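You operate a simulated robot arm through the tools that you are given. There is no shell and no other tool.

Carry out the task below with a simulated two-armed robot. There is one attempt and no reset: what you move stays moved.

## Task
Switch the brake lever off. Push the samples drawer of the checking bench shut. Put the box on the clear end of the checking bench away on the high shelf of the rack. Stack the 25 spare collar from the clear end of the checking bench on top of the 30 spare collar. Take the pink card and put it on the clamp end of the stacking table. Take the gold card and put it on the steel tray. Take the teal card and put it on the top of the starch table. Count the medium weights on the top of the pressing bench, then put as many of the cores from the top of the pressing bench on the shelf under the pressing bench. Close the shutter. Do these in any order. Set down upright: box, pink card.

It is judged by the outcome, as a careful person would: the job done as asked, and still so three seconds after it is handed in. It fails if anything else is knocked over, pushed out of place, dropped, spilled or broken.

## Robot
Two 7-joint arms with two-finger parallel grippers on one trunk, on a base that drives. Base frame: it is fixed to the floor where the robot stands at the start and does not move with it; the origin is under the middle of the robot, x ahead of it, y to its left, z up. Lengths are in mm, angles in rad, forces in N, time in s.
The left shoulder is at the start at [60, 189, 1178], the right one opposite. With the tool pointing down near the work surface each hand reaches from about 100 to 660 mm from the robot's upright axis, wherever it stands, measured 20 degrees to its own side. Places, roughly: box [0, 3000, 750]; brake lever [300, 2900, 900]; clamp end of the stacking table [-1400, 2800, 800]; core (5x5x4 cm) [2700, 1100, 800]; gold card [1500, 2250, 750]; high shelf of the rack (21x66 cm) [-4020, -2180, 1520]; medium weight [2500, 1250, 750]; pink card [1500, 2250, 750]; samples drawer of the checking bench [100, 2800, 700]; shelf under the pressing bench [2500, 900, 300]; shutter [-3400, -2600, 2000]; spare collar [0, 3250, 750]; steel tray (33x11x4 cm) [1900, 300, 800]; teal card [1500, 2250, 750]; top of the starch table [2000, 200, 800]. Payload 3.43 kg a hand.
Tool frame (each hand has its own): the origin (TCP) lies between the finger pads and is the grasp point; the fingertips stand 30 mm ahead of it; z points along the fingers, y is the line along which they close. Largest opening 94 mm; finger width 28, thickness 10; the body of the gripper, 50 by 96 mm, starts 55 mm behind the TCP.
Orientation is told as [roll, pitch, yaw] about the base's x, y, z axes, in that order, counted from this pose: with the fingers straight down and closing along the base's y, the tool's x points along the base's -x, its y along +y and its z along -z.

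## Interface
- The arms move only by the tool jog_arm. It takes "left_steps", "right_steps" or both (then of equal length, played together; a hand with none holds still); each is a list of rows, each an object (a shift or turn left out is 0, a gripper value left out holds the last) with "xyz": the shift along the tool's x, y, z in mm, a list of three; "angular": the turn, a rotation vector about the tool's x, y, z in rad, a list of three; "claw": the closure, from 0 (fully open) to 1 (shut). In form: [{"xyz": [dx, dy, dz], "angular": [rx, ry, rz], "claw": claw}, ...]. A call has 1 to 20 rows; each row is the pose to reach, as a shift and turn from the pose commanded when the call began, along the tool's axes at that moment. Rows are played at 5 a second. More than 50 mm and 0.15 rad between two rows, or a gripper value outside its range, and nothing of the call is played. A pose out of reach is approached as far as the arm can. The call stops where the force on the tool passes 40 N (or 10 N more than at its start, if that is more) or the arm is blocked; 0.2 s more then pass. The fingers move at their own pace (about 153 mm/s each) and stop on an object; they squeeze with about 38 N. The grip force told is the motor's: it shows also when the fingers shut on nothing. Time passes only in rows, and 0.2 s behind the last, so rows that repeat a pose let the fingers close. It gives the time, the measured TCP pose, the force on the tool (base axes), the opening and the grip force at its end, in the units of the frame above (readings bear some noise), with the torque about the TCP (base axes, N m) and any sound that the robot's microphone picked up.
- Cameras (640 x 400 px; columns grow to the right, rows downward): "scene" is now at [19, 6.9, 1731.9]; the picture's right is [0.08, -1.00, 0.00], its down [-0.73, -0.06, -0.69] and it looks along [0.68, 0.05, -0.73] (base axes); focal length 250 px, centre (320, 200). "left" rides on the left gripper at [76, -14, -102] in its tool frame; the picture's right is [0.18, 0.98, 0.00], its down [-0.75, 0.14, -0.64] and it looks along [-0.63, 0.12, 0.77] (tool axes); focal length 243 px, centre (320, 200). "right" rides on the right gripper at [76, 14, -103] in its tool frame; the picture's right is [-0.18, 0.98, 0.00], its down [-0.75, -0.14, -0.64] and it looks along [-0.63, -0.12, 0.77] (tool axes); focal length 243 px, centre (320, 200). There is no depth. A picture from a camera that has moved, and an enlarged one, comes with that camera's place and axes in the base frame and with its lens.
- get_image(camera): a new picture of that camera. No time passes.
- raise_lower(by): slides the trunk up (or, below 0, down) by that many mm; the arms and the scene camera ride with it, the base frame stays. It gives what a move gives, with no picture.
- roll_base(legs): drives the robot by 1 to 6 legs, each [ahead, left, turn to the left] in mm, mm and rad, along the robot's own axes; the way and the turn of a leg run together, so that a leg with both is an arc; at most 1500 mm and 3.142 rad a leg. The arms and the cameras ride along, it lands a little off, and it stops where it bumps. It gives what a move gives.
- aim_head(pan, tilt): turns the head with the scene camera to pan (to the left, within 1.501 rad either way) and tilt (down, from -0.506 to 1.204), counted from straight ahead of the robot. It gives what a move gives.
- inspect(camera, box): a new picture of the part [left, top, right, bottom] of that camera's present view, enlarged. No time passes.
- job_done(): hands the job in; it is judged then, once.

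Nothing tells you exact positions but the pictures and the camera data. Unless the task says otherwise, let go and move clear before handing in.

The tools are called after ">>>" as a command line: name --argument value ..., lists and objects as JSON in quotes. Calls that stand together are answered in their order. jog_arm: Moves the arms, as the interface text tells. Its arguments: {"type":"object","properties":{"left_steps":{"type":"array","items":{"type":"object","properties":{"xyz":{"type":"array","items":{"type":"number"}},"angular":{"type":"array","items":{"type":"number"}},"claw":{"type":"number"}}}},"right_steps":{"type":"array","items":{"type":"object","properties":{"xyz":{"type":"array","items":{"type":"number"}},"angular":{"type":"array","items":{"type":"number"}},"claw":{"type":"number"}}}}},"required":[]} The other tools are called the same way: raise_lower (by) slides the trunk up or down; roll_base (legs) drives the base; aim_head (pan, tilt) turns the head that bears the scene camera; get_image (camera) takes a picture; inspect (camera, box) takes an enlarged picture of a part of a camera's view; job_done () hands the job in.

At the start:

```text
clock: 0.0
left_position: [384.2, 149.8, 1164.4]
left_orientation: [0.001, -0.001, 0.0]
left_contact_force: [-0.1, -0.1, 0.0]
left_ft_torque: [0.01, -0.01, 0.01]
left_finger_gap: 93.9
left_grip_force: 0.0
right_position: [328.7, -122.9, 1190.5]
right_orientation: [-0.001, 0.0, -0.001]
right_contact_force: [0.0, -0.1, 0.0]
right_ft_torque: [0.04, -0.03, 0.0]
right_finger_gap: 93.8
right_grip_force: 0.0
trunk travel left (down, up): [-850.0, 140.0]
robot x, y, heading: [0.1, 2.8, 0.001]
head pan, tilt: [0.08, 0.815]
```

scene: 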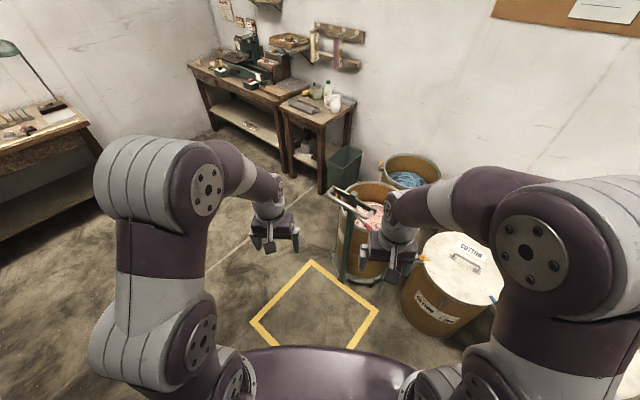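
right: 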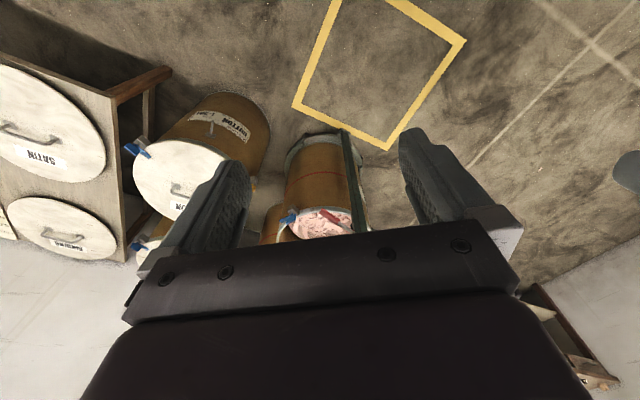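
left: 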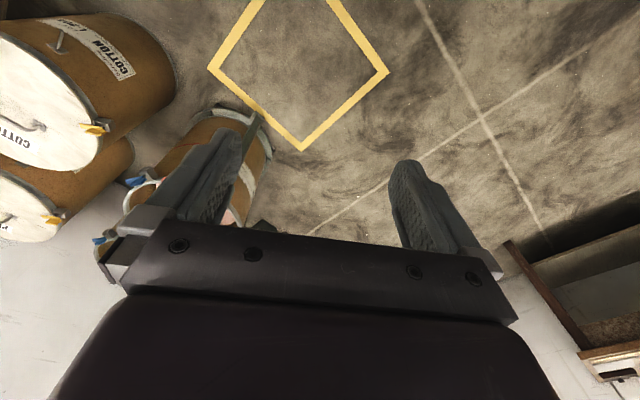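

I see the robot in a workshop with a pressing bench and starch table ahead and to the left, and barrels to the right. First I look around with the head to get the layout.

>>> aim_head --pan 0.4 --tilt 0.4

```text
clock: 0.9
left_position: [385.2, 150.0, 1165.1]
left_orientation: [0.001, 0.001, 0.001]
left_contact_force: [-0.2, 0.6, 0.7]
left_ft_torque: [0.02, 0.02, 0.0]
left_finger_gap: 94.0
left_grip_force: 0.1
right_position: [327.9, -123.3, 1190.5]
right_orientation: [-0.001, 0.0, 0.0]
right_contact_force: [0.1, -0.6, 0.2]
right_ft_torque: [-0.03, -0.03, 0.0]
right_finger_gap: 93.7
right_grip_force: 0.0
trunk travel left (down, up): [-850.0, 140.0]
robot x, y, heading: [-2.1, 4.4, 0.0]
head pan, tilt: [0.4, 0.4]
```

>>> get_image --camera "scene"

>>> aim_head --pan 1.4 --tilt 0.4

>>> get_image --camera "scene"

>>> aim_head --pan -0.8 --tilt 0.4

>>> get_image --camera "scene"

```text
taken
camera scene: at [24.7, 36.5, 1768.2], right [0.39, -0.92, 0.0], down [-0.36, -0.15, -0.92], along [0.85, 0.36, -0.39], focal length 250 px, centre (320, 200)
```

scene: 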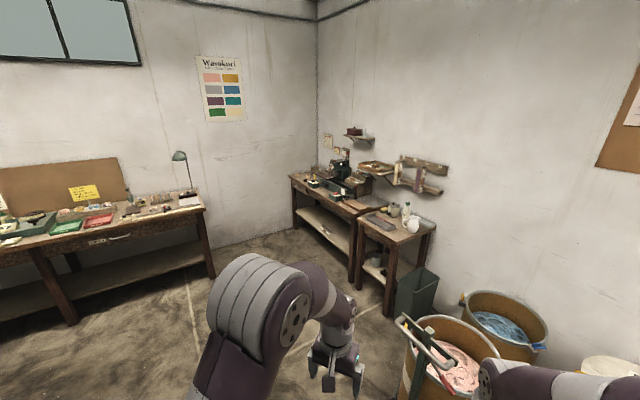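

```text
clock: 2.1
left_position: [385.2, 150.0, 1164.0]
left_orientation: [-0.001, 0.001, 0.001]
left_contact_force: [-0.7, -0.4, 0.0]
left_ft_torque: [0.02, -0.01, 0.05]
left_finger_gap: 93.9
left_grip_force: 0.1
right_position: [327.3, -122.2, 1191.0]
right_orientation: [0.001, 0.002, 0.002]
right_contact_force: [0.2, -0.2, 0.3]
right_ft_torque: [-0.01, -0.01, 0.0]
right_finger_gap: 94.1
right_grip_force: 0.1
trunk travel left (down, up): [-850.0, 140.0]
robot x, y, heading: [0.5, 1.3, -0.003]
head pan, tilt: [1.4, 0.4]
```

```text
taken
camera scene: at [-44.8, 91.8, 1768.3], right [0.99, -0.17, 0.0], down [-0.07, -0.38, -0.92], along [0.16, 0.91, -0.39], focal length 250 px, centre (320, 200)
```

scene: 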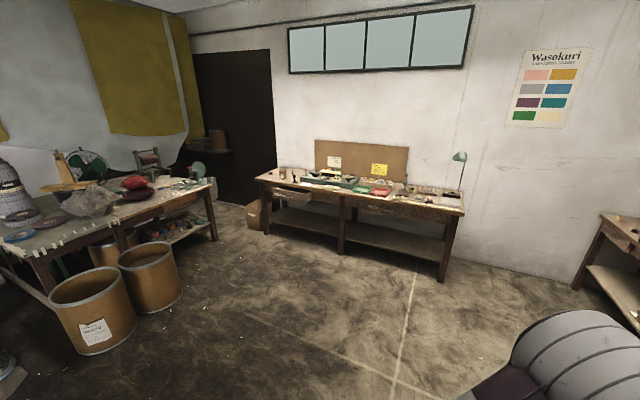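

```text
clock: 4.2
left_position: [385.0, 149.9, 1165.2]
left_orientation: [0.0, -0.001, 0.0]
left_contact_force: [0.4, 0.0, 0.3]
left_ft_torque: [0.02, 0.0, 0.02]
left_finger_gap: 94.3
left_grip_force: 0.0
right_position: [327.0, -123.8, 1190.9]
right_orientation: [0.0, 0.0, 0.001]
right_contact_force: [-0.1, -0.2, -0.3]
right_ft_torque: [-0.02, 0.03, 0.0]
right_finger_gap: 94.2
right_grip_force: 0.3
trunk travel left (down, up): [-850.0, 140.0]
robot x, y, heading: [3.0, 3.2, -0.002]
head pan, tilt: [-0.799, 0.4]
```

```text
taken
camera scene: at [3.9, -65.9, 1768.3], right [-0.72, -0.7, 0.0], down [-0.27, 0.28, -0.92], along [0.64, -0.66, -0.39], focal length 250 px, centre (320, 200)
```

scene: 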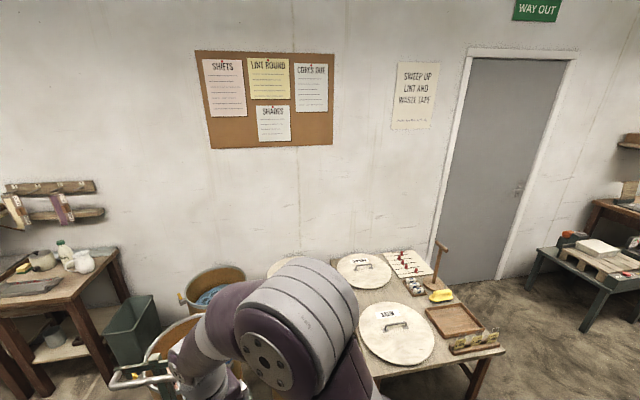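

The checking bench is along the +y wall, pressing bench and starch table along +x. I zoom in on each one next.

>>> aim_head --pan 1.4 --tilt 0.4

>>> inspect --camera "scene" --box '[230, 130, 490, 290]'

>>> inspect --camera "scene" --box '[0, 120, 240, 270]'

>>> aim_head --pan 0.4 --tilt 0.4

>>> inspect --camera "scene" --box '[270, 110, 460, 230]'

>>> inspect --camera "scene" --box '[0, 130, 230, 280]'

```text
clock: 6.3
left_position: [385.3, 149.0, 1165.0]
left_orientation: [0.002, 0.0, 0.0]
left_contact_force: [0.0, 0.3, -0.7]
left_ft_torque: [0.03, 0.03, -0.01]
left_finger_gap: 94.1
left_grip_force: 0.1
right_position: [327.2, -122.3, 1190.9]
right_orientation: [-0.002, -0.001, 0.001]
right_contact_force: [0.6, -0.5, 0.3]
right_ft_torque: [0.03, 0.0, 0.03]
right_finger_gap: 93.9
right_grip_force: 0.1
trunk travel left (down, up): [-850.0, 140.0]
robot x, y, heading: [0.4, -1.6, -0.0]
head pan, tilt: [1.4, 0.4]
```

```text
2.46 times, centred on (360, 210) of scene
camera zoom: at [-44.9, 91.8, 1768.3], right [0.99, -0.17, 0.0], down [-0.07, -0.38, -0.92], along [0.16, 0.91, -0.39], focal length 615 px, centre (222, 175)
```

zoom: 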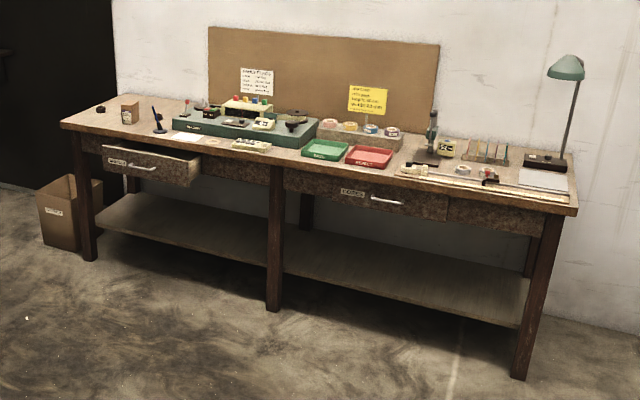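

```text
2.67 times, centred on (120, 195) of scene
camera zoom: at [-44.9, 91.8, 1768.3], right [0.99, -0.17, 0.0], down [-0.07, -0.38, -0.92], along [0.16, 0.91, -0.39], focal length 666 px, centre (853, 213)
```

zoom: 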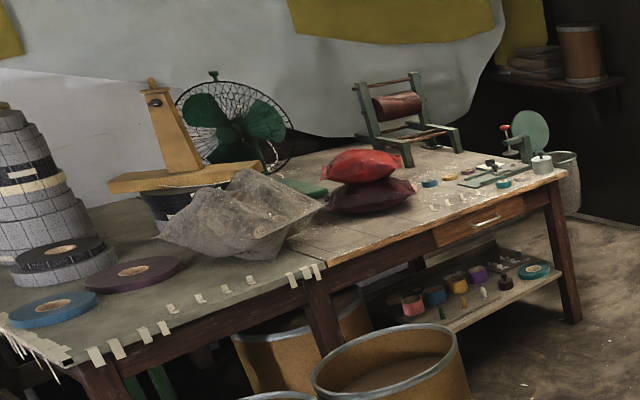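

```text
clock: 7.6
left_position: [385.1, 150.4, 1165.6]
left_orientation: [-0.001, -0.001, 0.001]
left_contact_force: [0.4, -0.3, 0.3]
left_ft_torque: [0.0, 0.02, 0.0]
left_finger_gap: 93.9
left_grip_force: 0.1
right_position: [326.4, -122.4, 1191.3]
right_orientation: [0.0, 0.0, 0.001]
right_contact_force: [0.2, -0.5, 0.4]
right_ft_torque: [0.0, 0.0, 0.01]
right_finger_gap: 94.0
right_grip_force: 0.1
trunk travel left (down, up): [-850.0, 140.0]
robot x, y, heading: [1.5, 2.2, -0.001]
head pan, tilt: [0.4, 0.4]
```

```text
3.33 times, centred on (365, 170) of scene
camera zoom: at [24.6, 36.6, 1768.3], right [0.39, -0.92, 0.0], down [-0.36, -0.15, -0.92], along [0.85, 0.36, -0.39], focal length 833 px, centre (170, 300)
```

zoom: 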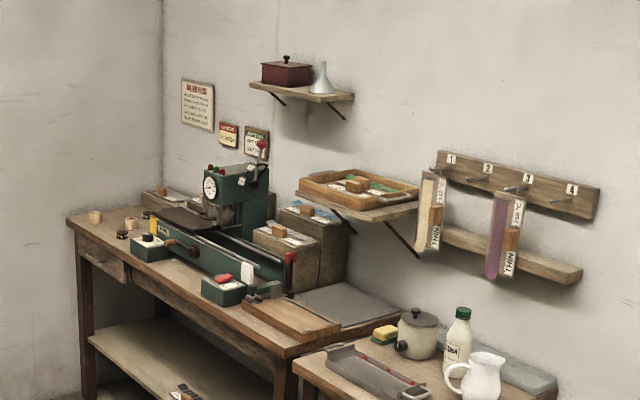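

```text
2.67 times, centred on (115, 205) of scene
camera zoom: at [24.6, 36.6, 1768.3], right [0.39, -0.92, 0.0], down [-0.36, -0.15, -0.92], along [0.85, 0.36, -0.39], focal length 666 px, centre (867, 187)
```

zoom: 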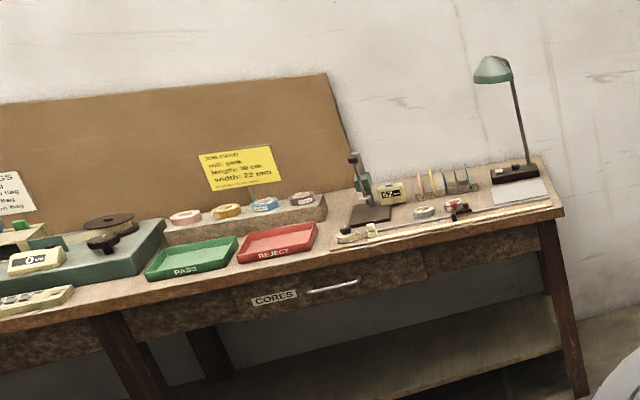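

The cards appear to stand in a rack near the lamp of the checking bench. I turn left to see the rest of the room behind the robot.

>>> roll_base --legs '[[0, 0, 1.571]]'

>>> aim_head --pan 1.45 --tilt 0.3

>>> get_image --camera "scene"

>>> aim_head --pan 0.6 --tilt 0.3

>>> get_image --camera "scene"

>>> aim_head --pan 0.0 --tilt 0.4

>>> get_image --camera "scene"

```text
clock: 11.7
left_position: [-138.5, 389.4, 1164.4]
left_orientation: [0.001, 0.0, 1.543]
left_contact_force: [-0.7, 0.2, 0.0]
left_ft_torque: [0.01, 0.01, 0.0]
left_finger_gap: 93.9
left_grip_force: 0.0
right_position: [131.8, 323.6, 1190.7]
right_orientation: [0.0, 0.0, 1.542]
right_contact_force: [0.2, 0.1, 0.4]
right_ft_torque: [-0.02, 0.0, -0.02]
right_finger_gap: 93.9
right_grip_force: 0.0
trunk travel left (down, up): [-850.0, 140.0]
robot x, y, heading: [1.9, -1.5, 1.541]
head pan, tilt: [0.4, 0.4]
```

```text
clock: 13.0
left_position: [-138.6, 390.1, 1164.3]
left_orientation: [-0.001, -0.001, 1.542]
left_contact_force: [-0.9, 0.5, 0.8]
left_ft_torque: [0.0, 0.0, -0.02]
left_finger_gap: 94.0
left_grip_force: 0.0
right_position: [132.0, 324.2, 1190.5]
right_orientation: [0.0, -0.001, 1.542]
right_contact_force: [0.5, 0.0, -0.3]
right_ft_torque: [0.0, 0.0, 0.01]
right_finger_gap: 94.0
right_grip_force: 0.0
trunk travel left (down, up): [-850.0, 140.0]
robot x, y, heading: [-1.9, 2.6, 1.542]
head pan, tilt: [1.45, 0.3]
```

```text
taken
camera scene: at [-94.8, -45.5, 1777.6], right [0.15, 0.99, 0.0], down [0.29, -0.04, -0.96], along [-0.94, 0.14, -0.3], focal length 250 px, centre (320, 200)
```

scene: 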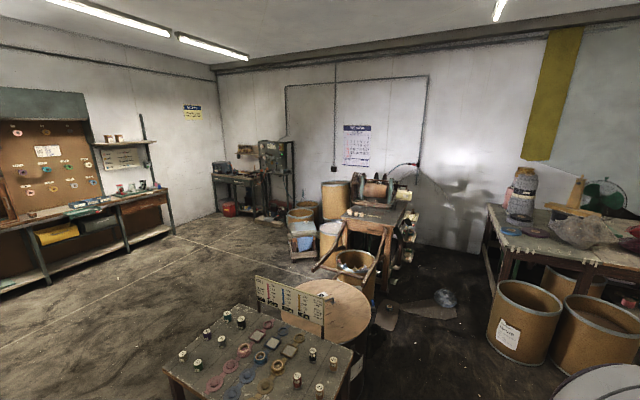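

```text
clock: 14.2
left_position: [-138.0, 387.9, 1165.5]
left_orientation: [0.001, 0.0, 1.543]
left_contact_force: [0.8, 0.6, -0.8]
left_ft_torque: [0.01, 0.01, 0.02]
left_finger_gap: 94.1
left_grip_force: 0.1
right_position: [133.1, 323.7, 1191.1]
right_orientation: [0.0, 0.001, 1.543]
right_contact_force: [0.0, 0.5, -1.3]
right_ft_torque: [0.01, 0.0, -0.02]
right_finger_gap: 94.1
right_grip_force: 0.0
trunk travel left (down, up): [-850.0, 140.0]
robot x, y, heading: [3.1, -1.1, 1.545]
head pan, tilt: [0.6, 0.3]
```

```text
taken
camera scene: at [-53.1, 19.1, 1777.6], right [0.84, 0.54, 0.0], down [0.16, -0.25, -0.96], along [-0.52, 0.8, -0.3], focal length 250 px, centre (320, 200)
```

scene: 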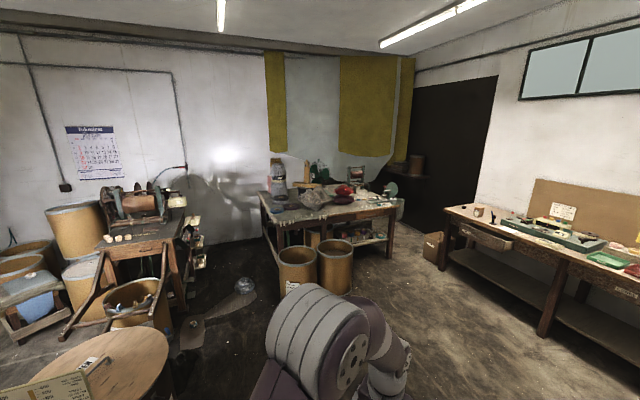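

```text
clock: 15.2
left_position: [-138.7, 388.7, 1165.3]
left_orientation: [0.0, 0.0, 1.543]
left_contact_force: [0.2, 0.5, 0.5]
left_ft_torque: [0.0, -0.02, 0.01]
left_finger_gap: 94.1
left_grip_force: 0.0
right_position: [131.8, 322.7, 1191.0]
right_orientation: [0.0, 0.001, 1.542]
right_contact_force: [0.8, 0.1, 1.3]
right_ft_torque: [-0.02, -0.01, 0.01]
right_finger_gap: 94.0
right_grip_force: 0.0
trunk travel left (down, up): [-850.0, 140.0]
robot x, y, heading: [1.0, 1.3, 1.541]
head pan, tilt: [0.0, 0.4]
```

```text
taken
camera scene: at [0.0, 33.2, 1768.3], right [1.0, -0.03, 0.0], down [-0.01, -0.39, -0.92], along [0.03, 0.92, -0.39], focal length 250 px, centre (320, 200)
```

scene: 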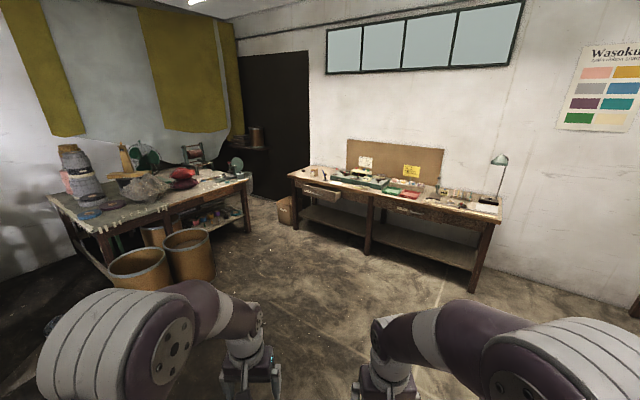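

The checking bench runs diagonally (its front from about (-290,3115) to (1600,1880)). I drive up in front of its left end, facing it.

>>> roll_base --legs '[[1150, 150, 0], [1150, 150, 0], [0, 0, -0.548]]'

>>> aim_head --pan 0.0 --tilt 0.7

>>> get_image --camera "scene"

```text
clock: 28.2
left_position: [-164.5, 2720.6, 1164.8]
left_orientation: [0.0, -0.002, 0.998]
left_contact_force: [0.5, -0.4, -0.1]
left_ft_torque: [-0.02, 0.02, 0.02]
left_finger_gap: 94.0
left_grip_force: 0.1
right_position: [33.2, 2523.3, 1190.4]
right_orientation: [0.0, 0.0, 0.998]
right_contact_force: [0.0, -0.5, 0.5]
right_ft_torque: [0.03, 0.02, 0.03]
right_finger_gap: 93.9
right_grip_force: 0.0
trunk travel left (down, up): [-850.0, 140.0]
robot x, y, heading: [-247.6, 2313.8, 0.996]
head pan, tilt: [0.0, 0.4]
```

```text
clock: 29.0
left_position: [-164.0, 2720.5, 1163.5]
left_orientation: [0.0, 0.0, 0.997]
left_contact_force: [-0.1, 0.4, 0.5]
left_ft_torque: [-0.01, -0.03, -0.02]
left_finger_gap: 94.3
left_grip_force: 0.1
right_position: [34.0, 2524.9, 1190.5]
right_orientation: [0.0, 0.001, 0.998]
right_contact_force: [0.9, 0.4, 0.1]
right_ft_torque: [-0.01, 0.0, 0.02]
right_finger_gap: 93.6
right_grip_force: 0.1
trunk travel left (down, up): [-850.0, 140.0]
robot x, y, heading: [-246.5, 2318.6, 0.998]
head pan, tilt: [0.0, 0.7]
```

```text
taken
camera scene: at [-233.6, 2337.7, 1741.5], right [0.84, -0.54, 0.0], down [-0.35, -0.54, -0.77], along [0.42, 0.64, -0.64], focal length 250 px, centre (320, 200)
```

scene: 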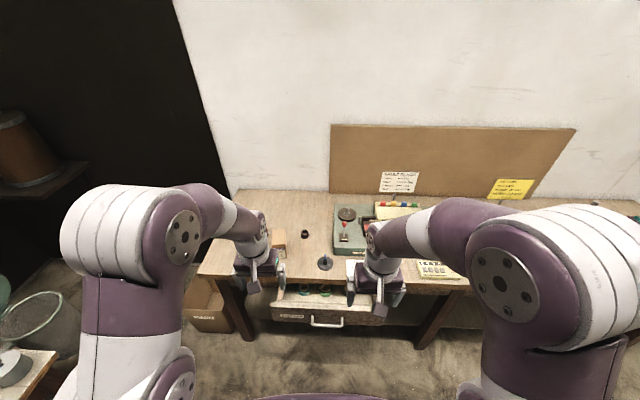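

>>> inspect --camera "scene" --box '[190, 180, 390, 340]'

>>> inspect --camera "scene" --box '[320, 160, 480, 290]'

>>> get_image --camera "left"

>>> get_image --camera "right"

```text
2.50 times, centred on (290, 260) of scene
camera zoom: at [-233.6, 2337.7, 1741.5], right [0.84, -0.54, 0.0], down [-0.35, -0.54, -0.77], along [0.42, 0.64, -0.64], focal length 625 px, centre (395, 50)
```

zoom: 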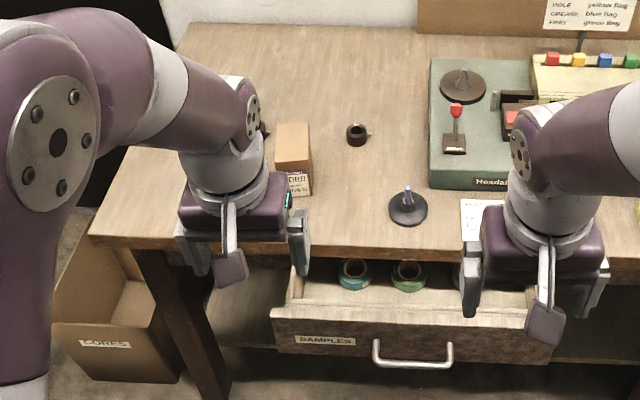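

```text
3.08 times, centred on (400, 225) of scene
camera zoom: at [-233.6, 2337.7, 1741.5], right [0.84, -0.54, 0.0], down [-0.35, -0.54, -0.77], along [0.42, 0.64, -0.64], focal length 769 px, centre (74, 123)
```

zoom: 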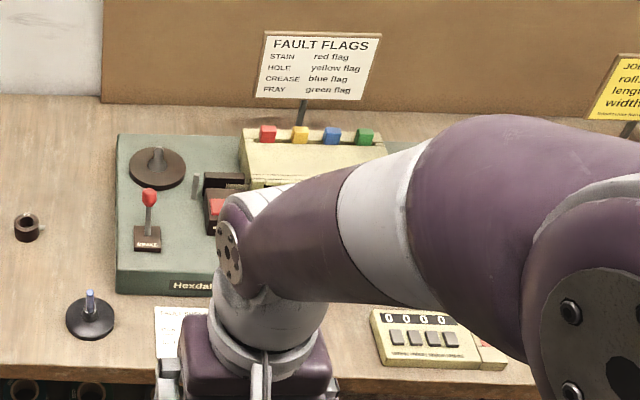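

```text
taken
camera left: at [-192.7, 2649.1, 1268.2], right [-0.93, 0.38, 0.0], down [0.29, 0.71, 0.64], along [0.24, 0.59, -0.77], focal length 243 px, centre (320, 200)
```

left: 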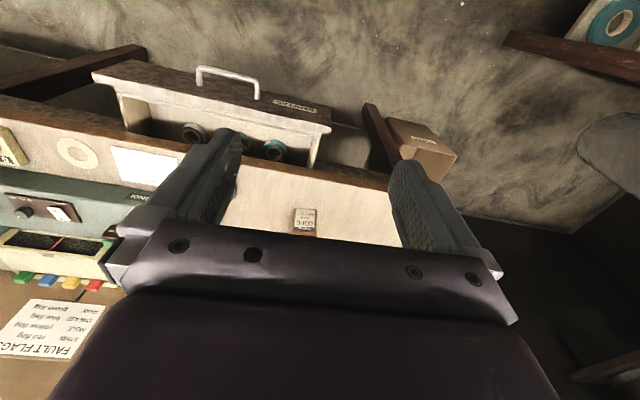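

```text
taken
camera right: at [-18.2, 2466.5, 1292.9], right [-0.73, 0.69, 0.0], down [0.53, 0.56, 0.64], along [0.44, 0.47, -0.77], focal length 243 px, centre (320, 200)
```

right: 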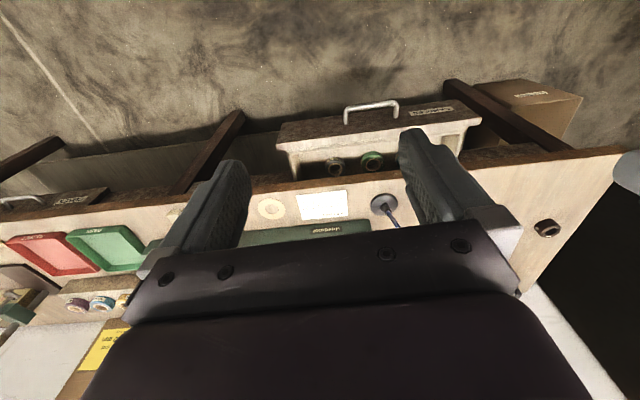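

I see the open samples drawer, a small carton and dark collars near the left end, and the red-knobbed brake lever on the green tester. I spread the arms to see the bench top clearly.

>>> jog_arm --left_steps '[{"xyz": [0, 40, 0]}, {"xyz": [0, 80, 0]}, {"xyz": [0, 120, 0]}, {"xyz": [0, 160, 0]}, {"xyz": [0, 200, 0]}, {"xyz": [0, 240, 0]}]' --right_steps '[{"xyz": [0, -40, 0]}, {"xyz": [0, -80, 0]}, {"xyz": [0, -120, 0]}, {"xyz": [0, -160, 0]}, {"xyz": [0, -200, 0]}, {"xyz": [0, -240, 0]}]'

>>> get_image --camera "scene"

>>> inspect --camera "scene" --box '[210, 180, 370, 280]'

>>> inspect --camera "scene" --box '[330, 190, 490, 290]'

```text
clock: 30.4
left_position: [-366.8, 2851.7, 1163.2]
left_orientation: [-0.001, -0.001, 0.996]
left_contact_force: [0.0, 0.2, -0.5]
left_ft_torque: [0.02, 0.0, 0.0]
left_finger_gap: 93.9
left_grip_force: 0.1
right_position: [236.9, 2393.9, 1190.1]
right_orientation: [0.001, 0.0, 0.998]
right_contact_force: [-0.3, 0.4, 0.5]
right_ft_torque: [0.0, -0.04, 0.0]
right_finger_gap: 94.2
right_grip_force: 0.1
trunk travel left (down, up): [-850.0, 140.0]
robot x, y, heading: [-246.1, 2316.9, 0.996]
head pan, tilt: [0.0, 0.7]
```

```text
taken
camera scene: at [-233.3, 2338.3, 1741.5], right [0.84, -0.54, 0.0], down [-0.35, -0.54, -0.76], along [0.41, 0.64, -0.64], focal length 250 px, centre (320, 200)
```

scene: 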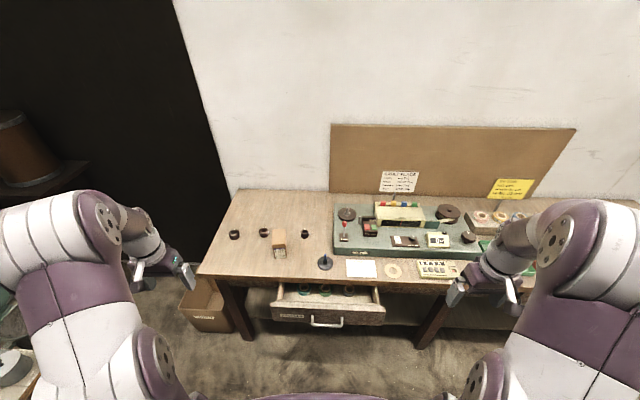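

```text
4.00 times, centred on (290, 230) of scene
camera zoom: at [-233.3, 2338.3, 1741.5], right [0.84, -0.54, 0.0], down [-0.35, -0.54, -0.76], along [0.41, 0.64, -0.64], focal length 1000 px, centre (440, 80)
```

zoom: 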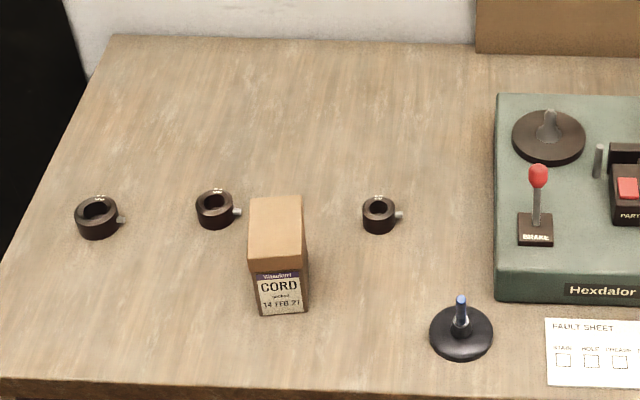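

```text
4.00 times, centred on (410, 240) of scene
camera zoom: at [-233.3, 2338.3, 1741.5], right [0.84, -0.54, 0.0], down [-0.35, -0.54, -0.76], along [0.41, 0.64, -0.64], focal length 1000 px, centre (-40, 40)
```

zoom: 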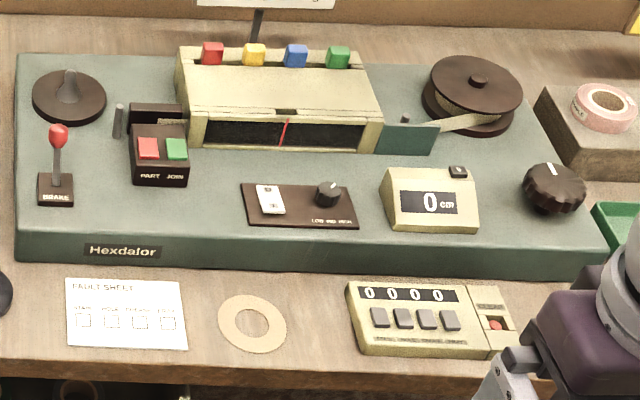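

Three collars stand in a row, each marked with a number on top; I zoom in to read them.

>>> inspect --camera "scene" --box '[225, 225, 249, 243]'

>>> inspect --camera "scene" --box '[255, 223, 279, 241]'

>>> inspect --camera "scene" --box '[296, 224, 320, 242]'

>>> inspect --camera "scene" --box '[330, 210, 390, 255]'

```text
16.00 times, centred on (237, 234) of scene
camera zoom: at [-233.3, 2338.3, 1741.5], right [0.84, -0.54, 0.0], down [-0.35, -0.54, -0.76], along [0.41, 0.64, -0.64], focal length 3998 px, centre (1648, -344)
```

zoom: 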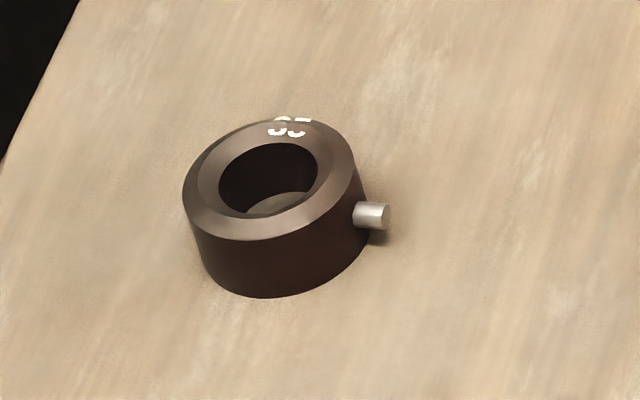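

```text
16.00 times, centred on (267, 232) of scene
camera zoom: at [-233.3, 2338.3, 1741.5], right [0.84, -0.54, 0.0], down [-0.35, -0.54, -0.76], along [0.41, 0.64, -0.64], focal length 3998 px, centre (1168, -312)
```

zoom: 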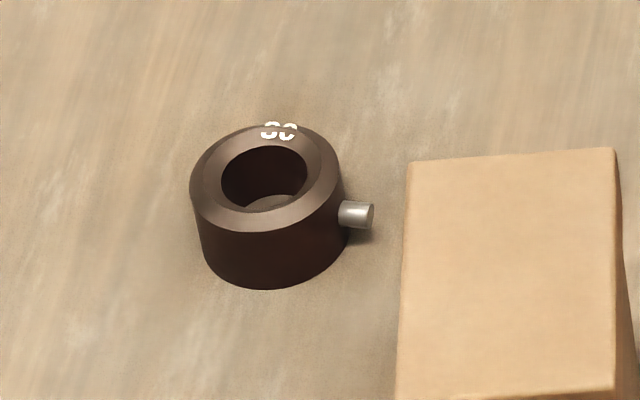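

```text
16.00 times, centred on (308, 233) of scene
camera zoom: at [-233.3, 2338.3, 1741.5], right [0.84, -0.54, 0.0], down [-0.35, -0.54, -0.76], along [0.41, 0.64, -0.64], focal length 3998 px, centre (512, -328)
```

zoom: 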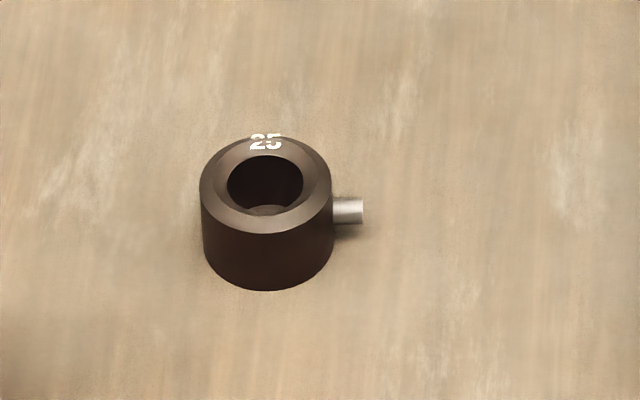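

```text
8.89 times, centred on (360, 232) of scene
camera zoom: at [-233.3, 2338.3, 1741.5], right [0.84, -0.54, 0.0], down [-0.35, -0.54, -0.76], along [0.41, 0.64, -0.64], focal length 2221 px, centre (-36, -89)
```

zoom: 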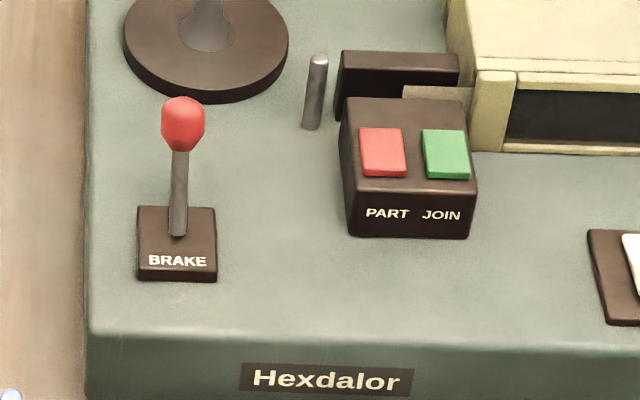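

The collars read 35, 30 and 25 from left to right. I look more closely at the brake lever and its plate for the on/off sense.

>>> inspect --camera "scene" --box '[334, 215, 358, 245]'

>>> inspect --camera "scene" --box '[310, 245, 350, 275]'

>>> inspect --camera "scene" --box '[260, 270, 400, 340]'

>>> inspect --camera "scene" --box '[262, 220, 302, 265]'

```text
13.33 times, centred on (346, 230) of scene
camera zoom: at [-233.3, 2338.3, 1741.5], right [0.84, -0.54, 0.0], down [-0.35, -0.54, -0.76], along [0.41, 0.64, -0.64], focal length 3332 px, centre (-27, -200)
```

zoom: 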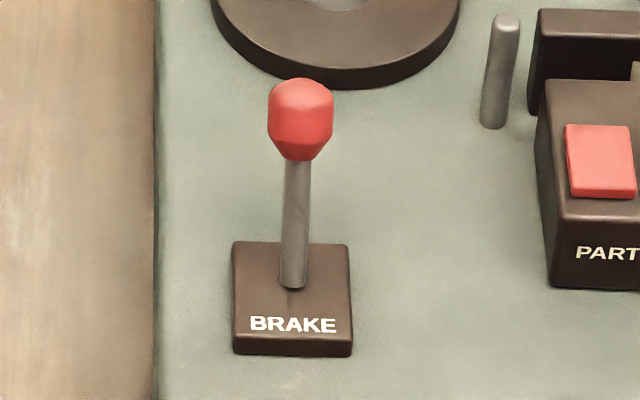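

```text
13.33 times, centred on (330, 260) of scene
camera zoom: at [-233.3, 2338.3, 1741.5], right [0.84, -0.54, 0.0], down [-0.35, -0.54, -0.76], along [0.41, 0.64, -0.64], focal length 3332 px, centre (187, -600)
```

zoom: 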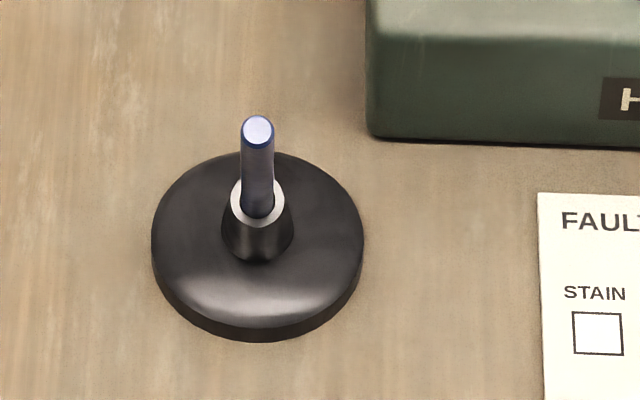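

```text
4.57 times, centred on (330, 305) of scene
camera zoom: at [-233.3, 2338.3, 1741.5], right [0.84, -0.54, 0.0], down [-0.35, -0.54, -0.76], along [0.41, 0.64, -0.64], focal length 1142 px, centre (274, -280)
```

zoom: 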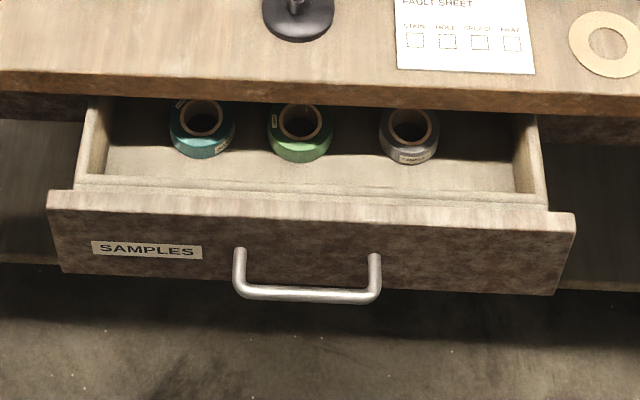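

```text
8.89 times, centred on (282, 242) of scene
camera zoom: at [-233.3, 2338.3, 1741.5], right [0.84, -0.54, 0.0], down [-0.35, -0.54, -0.76], along [0.41, 0.64, -0.64], focal length 2221 px, centre (658, -178)
```

zoom: 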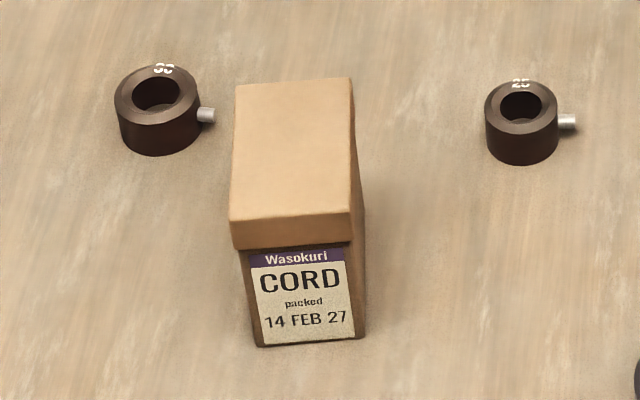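

No on/off marks are visible on the lever. I close in a bit so the drawer is in reach, then bring the right hand down in front of the drawer panel.

>>> roll_base --legs '[[150, 0, 0]]'

>>> get_image --camera "scene"

>>> get_image --camera "left"

>>> get_image --camera "right"

```text
clock: 31.8
left_position: [-284.1, 2977.0, 1164.7]
left_orientation: [0.0, -0.006, 0.997]
left_contact_force: [-0.3, 0.5, 0.3]
left_ft_torque: [0.02, -0.03, 0.03]
left_finger_gap: 94.0
left_grip_force: 0.0
right_position: [317.8, 2518.9, 1191.0]
right_orientation: [0.001, -0.001, 0.996]
right_contact_force: [-0.2, 0.3, -0.2]
right_ft_torque: [0.05, -0.03, 0.02]
right_finger_gap: 94.1
right_grip_force: 0.1
trunk travel left (down, up): [-850.0, 140.0]
robot x, y, heading: [-164.5, 2441.7, 1.0]
head pan, tilt: [0.0, 0.7]
```

```text
taken
camera scene: at [-152.9, 2462.6, 1741.5], right [0.84, -0.54, 0.0], down [-0.35, -0.54, -0.77], along [0.42, 0.64, -0.64], focal length 250 px, centre (320, 200)
```

scene: 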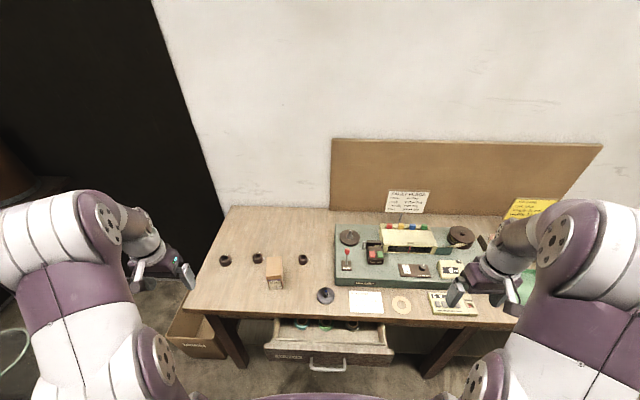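

```text
taken
camera left: at [-313.1, 2904.9, 1268.2], right [-0.93, 0.38, 0.0], down [0.29, 0.71, 0.64], along [0.25, 0.6, -0.77], focal length 243 px, centre (320, 200)
```

left: 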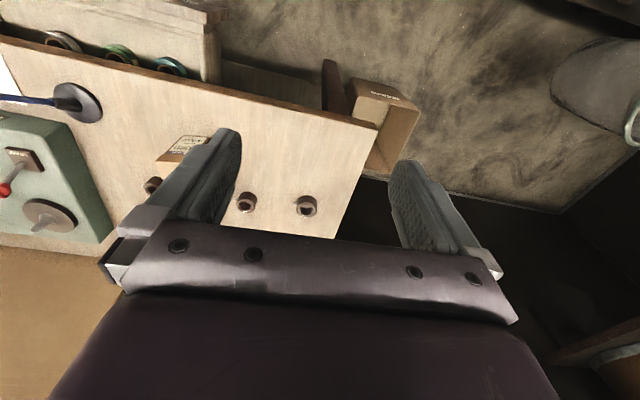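

```text
taken
camera right: at [264.6, 2460.7, 1292.5], right [-0.73, 0.69, 0.0], down [0.53, 0.56, 0.64], along [0.44, 0.47, -0.77], focal length 243 px, centre (320, 200)
```

right: 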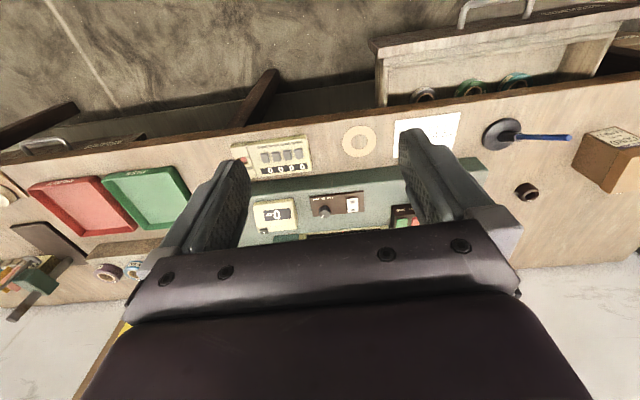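

>>> inspect --camera "scene" --box '[290, 250, 314, 268]'

>>> inspect --camera "scene" --box '[250, 250, 274, 268]'

>>> inspect --camera "scene" --box '[330, 240, 370, 280]'

>>> inspect --camera "scene" --box '[250, 310, 400, 390]'

>>> inspect --camera "left" --box '[0, 130, 80, 240]'

```text
16.00 times, centred on (302, 259) of scene
camera zoom: at [-152.9, 2462.6, 1741.5], right [0.84, -0.54, 0.0], down [-0.35, -0.54, -0.77], along [0.42, 0.64, -0.64], focal length 3998 px, centre (608, -744)
```

zoom: 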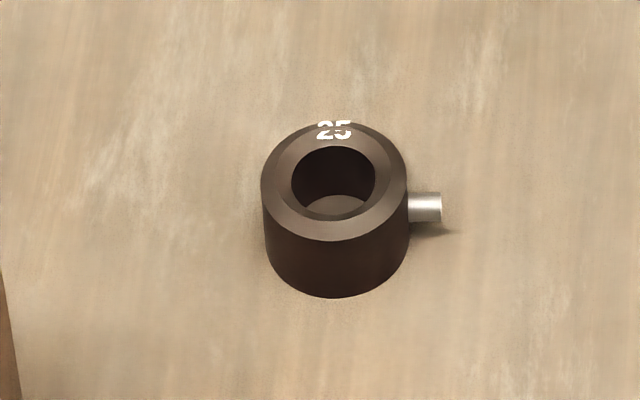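

```text
16.00 times, centred on (262, 259) of scene
camera zoom: at [-152.9, 2462.6, 1741.5], right [0.84, -0.54, 0.0], down [-0.35, -0.54, -0.77], along [0.42, 0.64, -0.64], focal length 3998 px, centre (1248, -744)
```

zoom: 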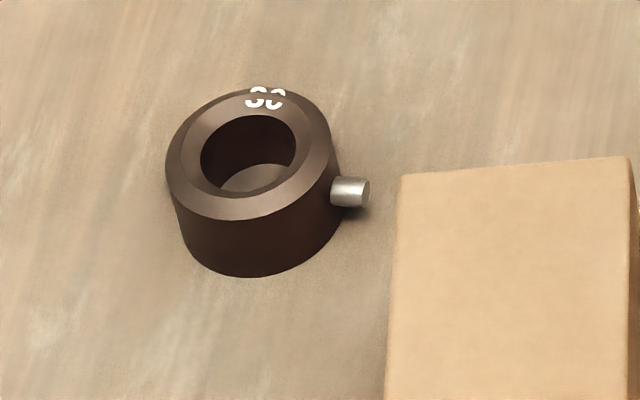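

```text
10.00 times, centred on (350, 260) of scene
camera zoom: at [-152.9, 2462.6, 1741.5], right [0.84, -0.54, 0.0], down [-0.35, -0.54, -0.77], along [0.42, 0.64, -0.64], focal length 2499 px, centre (20, -400)
```

zoom: 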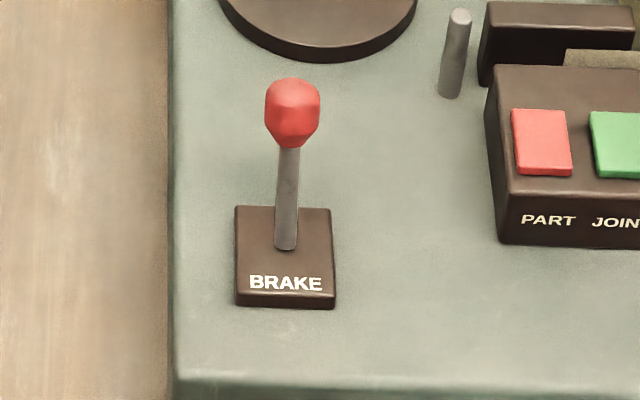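

```text
4.27 times, centred on (325, 350) of scene
camera zoom: at [-152.9, 2462.6, 1741.5], right [0.84, -0.54, 0.0], down [-0.35, -0.54, -0.77], along [0.42, 0.64, -0.64], focal length 1066 px, centre (299, -440)
```

zoom: 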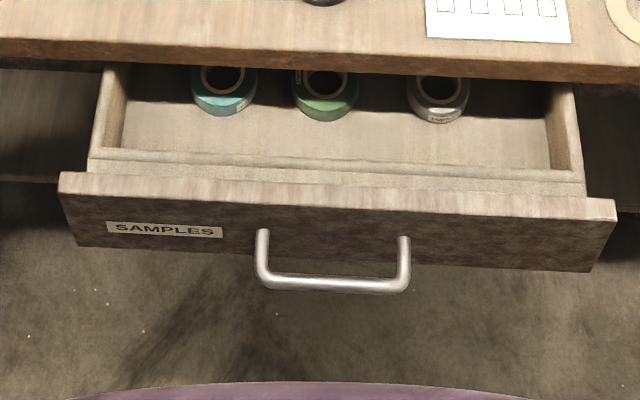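

```text
3.64 times, centred on (40, 185) of left
camera zoom: at [-313.1, 2904.9, 1268.2], right [-0.93, 0.38, 0.0], down [0.29, 0.71, 0.64], along [0.25, 0.6, -0.77], focal length 882 px, centre (1338, 254)
```

zoom: 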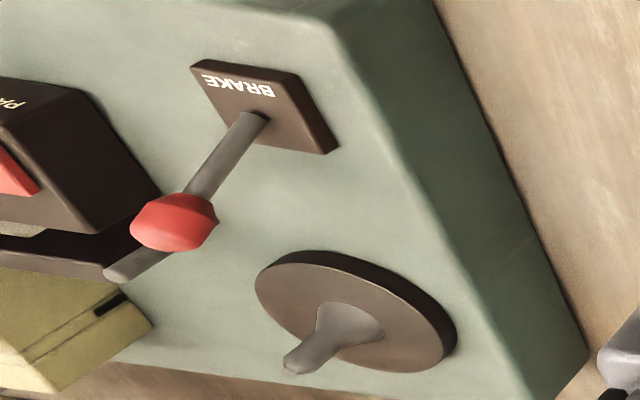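

The drawer panel's front is about 100 mm proud of the bench edge, with its handle around z=727. I back off a little and square up to the bench, so the hand has room to push it.

>>> roll_base --legs '[[-150, 0, -0.042]]'

>>> inspect --camera "scene" --box '[240, 265, 400, 345]'

```text
clock: 33.1
left_position: [-343.4, 2860.1, 1163.0]
left_orientation: [-0.001, 0.002, 0.954]
left_contact_force: [-0.1, 0.0, -0.3]
left_ft_torque: [0.01, 0.01, 0.01]
left_finger_gap: 93.8
left_grip_force: 0.1
right_position: [237.1, 2375.8, 1188.3]
right_orientation: [-0.001, 0.002, 0.955]
right_contact_force: [-0.1, -1.3, 0.7]
right_ft_torque: [-0.01, 0.0, -0.02]
right_finger_gap: 94.0
right_grip_force: 0.1
trunk travel left (down, up): [-850.0, 140.0]
robot x, y, heading: [-251.3, 2317.4, 0.956]
head pan, tilt: [0.0, 0.7]
```

```text
4.00 times, centred on (320, 305) of scene
camera zoom: at [-233.0, 2342.4, 1741.4], right [0.82, -0.58, 0.0], down [-0.37, -0.53, -0.76], along [0.44, 0.62, -0.65], focal length 1000 px, centre (320, -220)
```

zoom: 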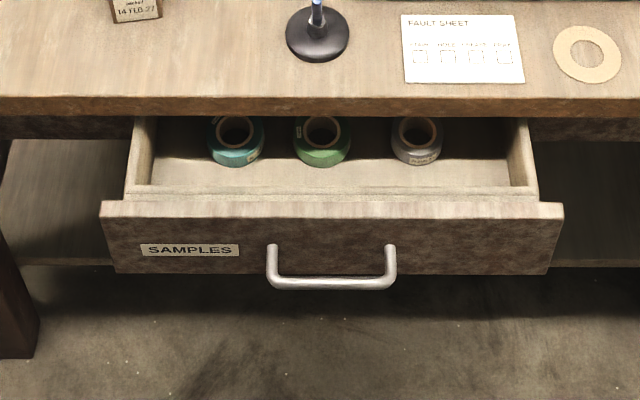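

I'm square to the drawer now (panel front ≈ 470 mm ahead of the camera, centre ≈ 12 mm right). I bring the closed right hand in front of the panel, above the handle, pointing forward.

>>> jog_arm --right_steps '[{"xyz": [0, 35, 30], "claw": 1}, {"xyz": [0, 70, 60], "claw": 1}, {"xyz": [0, 106, 90], "claw": 1}, {"xyz": [0, 141, 120], "claw": 1}, {"xyz": [0, 176, 150], "claw": 1}, {"xyz": [0, 212, 180], "claw": 1}, {"xyz": [0, 247, 210], "claw": 1}, {"xyz": [0, 282, 240], "claw": 1}, {"xyz": [0, 318, 270], "claw": 1}, {"xyz": [0, 353, 300], "claw": 1}, {"xyz": [-11, 353, 314], "angular": [0, -0.131, 0], "claw": 1}, {"xyz": [-22, 353, 328], "angular": [0, -0.262, 0], "claw": 1}, {"xyz": [-33, 353, 342], "angular": [0, -0.394, 0], "claw": 1}, {"xyz": [-44, 353, 355], "angular": [0, -0.525, 0], "claw": 1}, {"xyz": [-55, 353, 369], "angular": [0, -0.656, 0], "claw": 1}, {"xyz": [-66, 353, 383], "angular": [0, -0.787, 0], "claw": 1}, {"xyz": [-77, 353, 397], "angular": [0, -0.919, 0], "claw": 1}, {"xyz": [-88, 353, 411], "angular": [0, -1.05, 0], "claw": 1}, {"xyz": [-88, 353, 411], "angular": [0, -1.05, 0], "claw": 1}]'

>>> get_image --camera "scene"

>>> get_image --camera "right"

```text
clock: 36.8
left_position: [-345.2, 2859.7, 1164.4]
left_orientation: [-0.002, -0.001, 0.955]
left_contact_force: [0.1, -0.5, 0.1]
left_ft_torque: [-0.04, -0.01, 0.02]
left_finger_gap: 94.0
left_grip_force: 0.1
right_position: [-20.2, 2731.2, 881.8]
right_orientation: [0.288, -1.063, 0.709]
right_contact_force: [-0.1, 0.7, -0.1]
right_ft_torque: [0.02, -0.01, 0.03]
right_finger_gap: 0.1
right_grip_force: 33.2
right hand out of reach, approached as far as the arm can: row 11, 12, 13
trunk travel left (down, up): [-850.0, 140.0]
robot x, y, heading: [-248.4, 2320.0, 0.953]
head pan, tilt: [0.0, 0.7]
stopped in row 18 (right hand): the arm was blocked; the commanded pose is now the measured one
```

```text
taken
camera scene: at [-236.1, 2340.9, 1741.5], right [0.82, -0.58, 0.0], down [-0.37, -0.53, -0.76], along [0.44, 0.62, -0.64], focal length 250 px, centre (320, 200)
```

scene: 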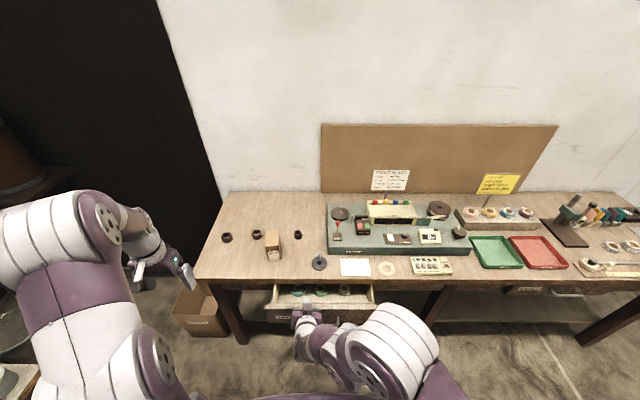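

```text
taken
camera right: at [-104.8, 2635.9, 864.9], right [-0.73, 0.61, 0.3], down [0.1, -0.33, 0.94], along [0.67, 0.72, 0.18], focal length 243 px, centre (320, 200)
```

right: 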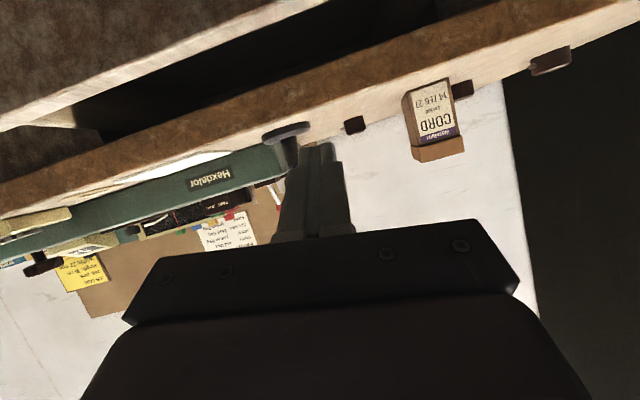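

The forward-pointing pose at this height hit the arm's limits; the hand stopped just in front of and above the drawer, free of contact. I back the hand off, then lower the trunk to make that pose easier.

>>> jog_arm --right_steps '[{"xyz": [0, 0, -45]}, {"xyz": [0, 0, -90]}, {"xyz": [0, 0, -135]}]'

>>> raise_lower --by -250

>>> get_image --camera "scene"

```text
clock: 37.6
left_position: [-344.8, 2857.7, 1164.1]
left_orientation: [-0.001, 0.0, 0.954]
left_contact_force: [0.1, 0.2, -0.4]
left_ft_torque: [0.02, -0.01, -0.01]
left_finger_gap: 94.0
left_grip_force: 0.1
right_position: [-82.8, 2676.4, 956.9]
right_orientation: [0.286, -1.066, 0.653]
right_contact_force: [0.3, -0.8, -0.2]
right_ft_torque: [0.02, 0.01, 0.03]
right_finger_gap: 0.1
right_grip_force: 33.0
right hand out of reach, approached as far as the arm can: row 1, 2, 3
trunk travel left (down, up): [-850.0, 140.0]
robot x, y, heading: [-245.2, 2320.0, 0.952]
head pan, tilt: [0.0, 0.7]
```

```text
clock: 40.2
left_position: [-346.1, 2857.9, 914.3]
left_orientation: [-0.001, -0.002, 0.954]
left_contact_force: [-0.7, 0.5, 0.6]
left_ft_torque: [0.01, -0.02, 0.04]
left_finger_gap: 94.0
left_grip_force: 0.1
right_position: [-84.0, 2679.9, 708.4]
right_orientation: [0.295, -1.064, 0.652]
right_contact_force: [0.6, -0.2, -0.2]
right_ft_torque: [-0.01, 0.03, 0.03]
right_finger_gap: 0.0
right_grip_force: 33.0
trunk travel left (down, up): [-600.0, 390.0]
robot x, y, heading: [-248.8, 2319.2, 0.954]
head pan, tilt: [0.0, 0.7]
```

```text
taken
camera scene: at [-235.1, 2339.4, 1491.5], right [0.82, -0.58, 0.0], down [-0.37, -0.53, -0.76], along [0.44, 0.62, -0.64], focal length 250 px, centre (320, 200)
```

scene: 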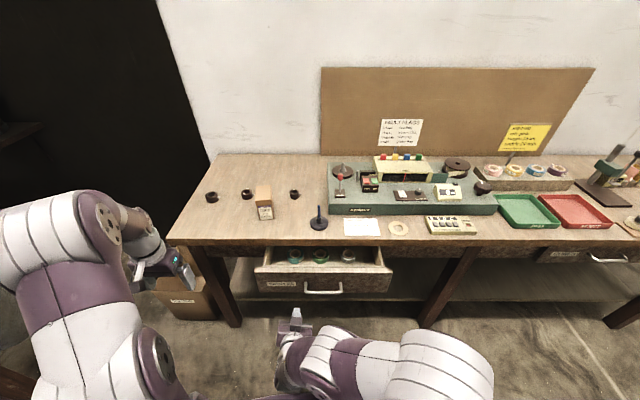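

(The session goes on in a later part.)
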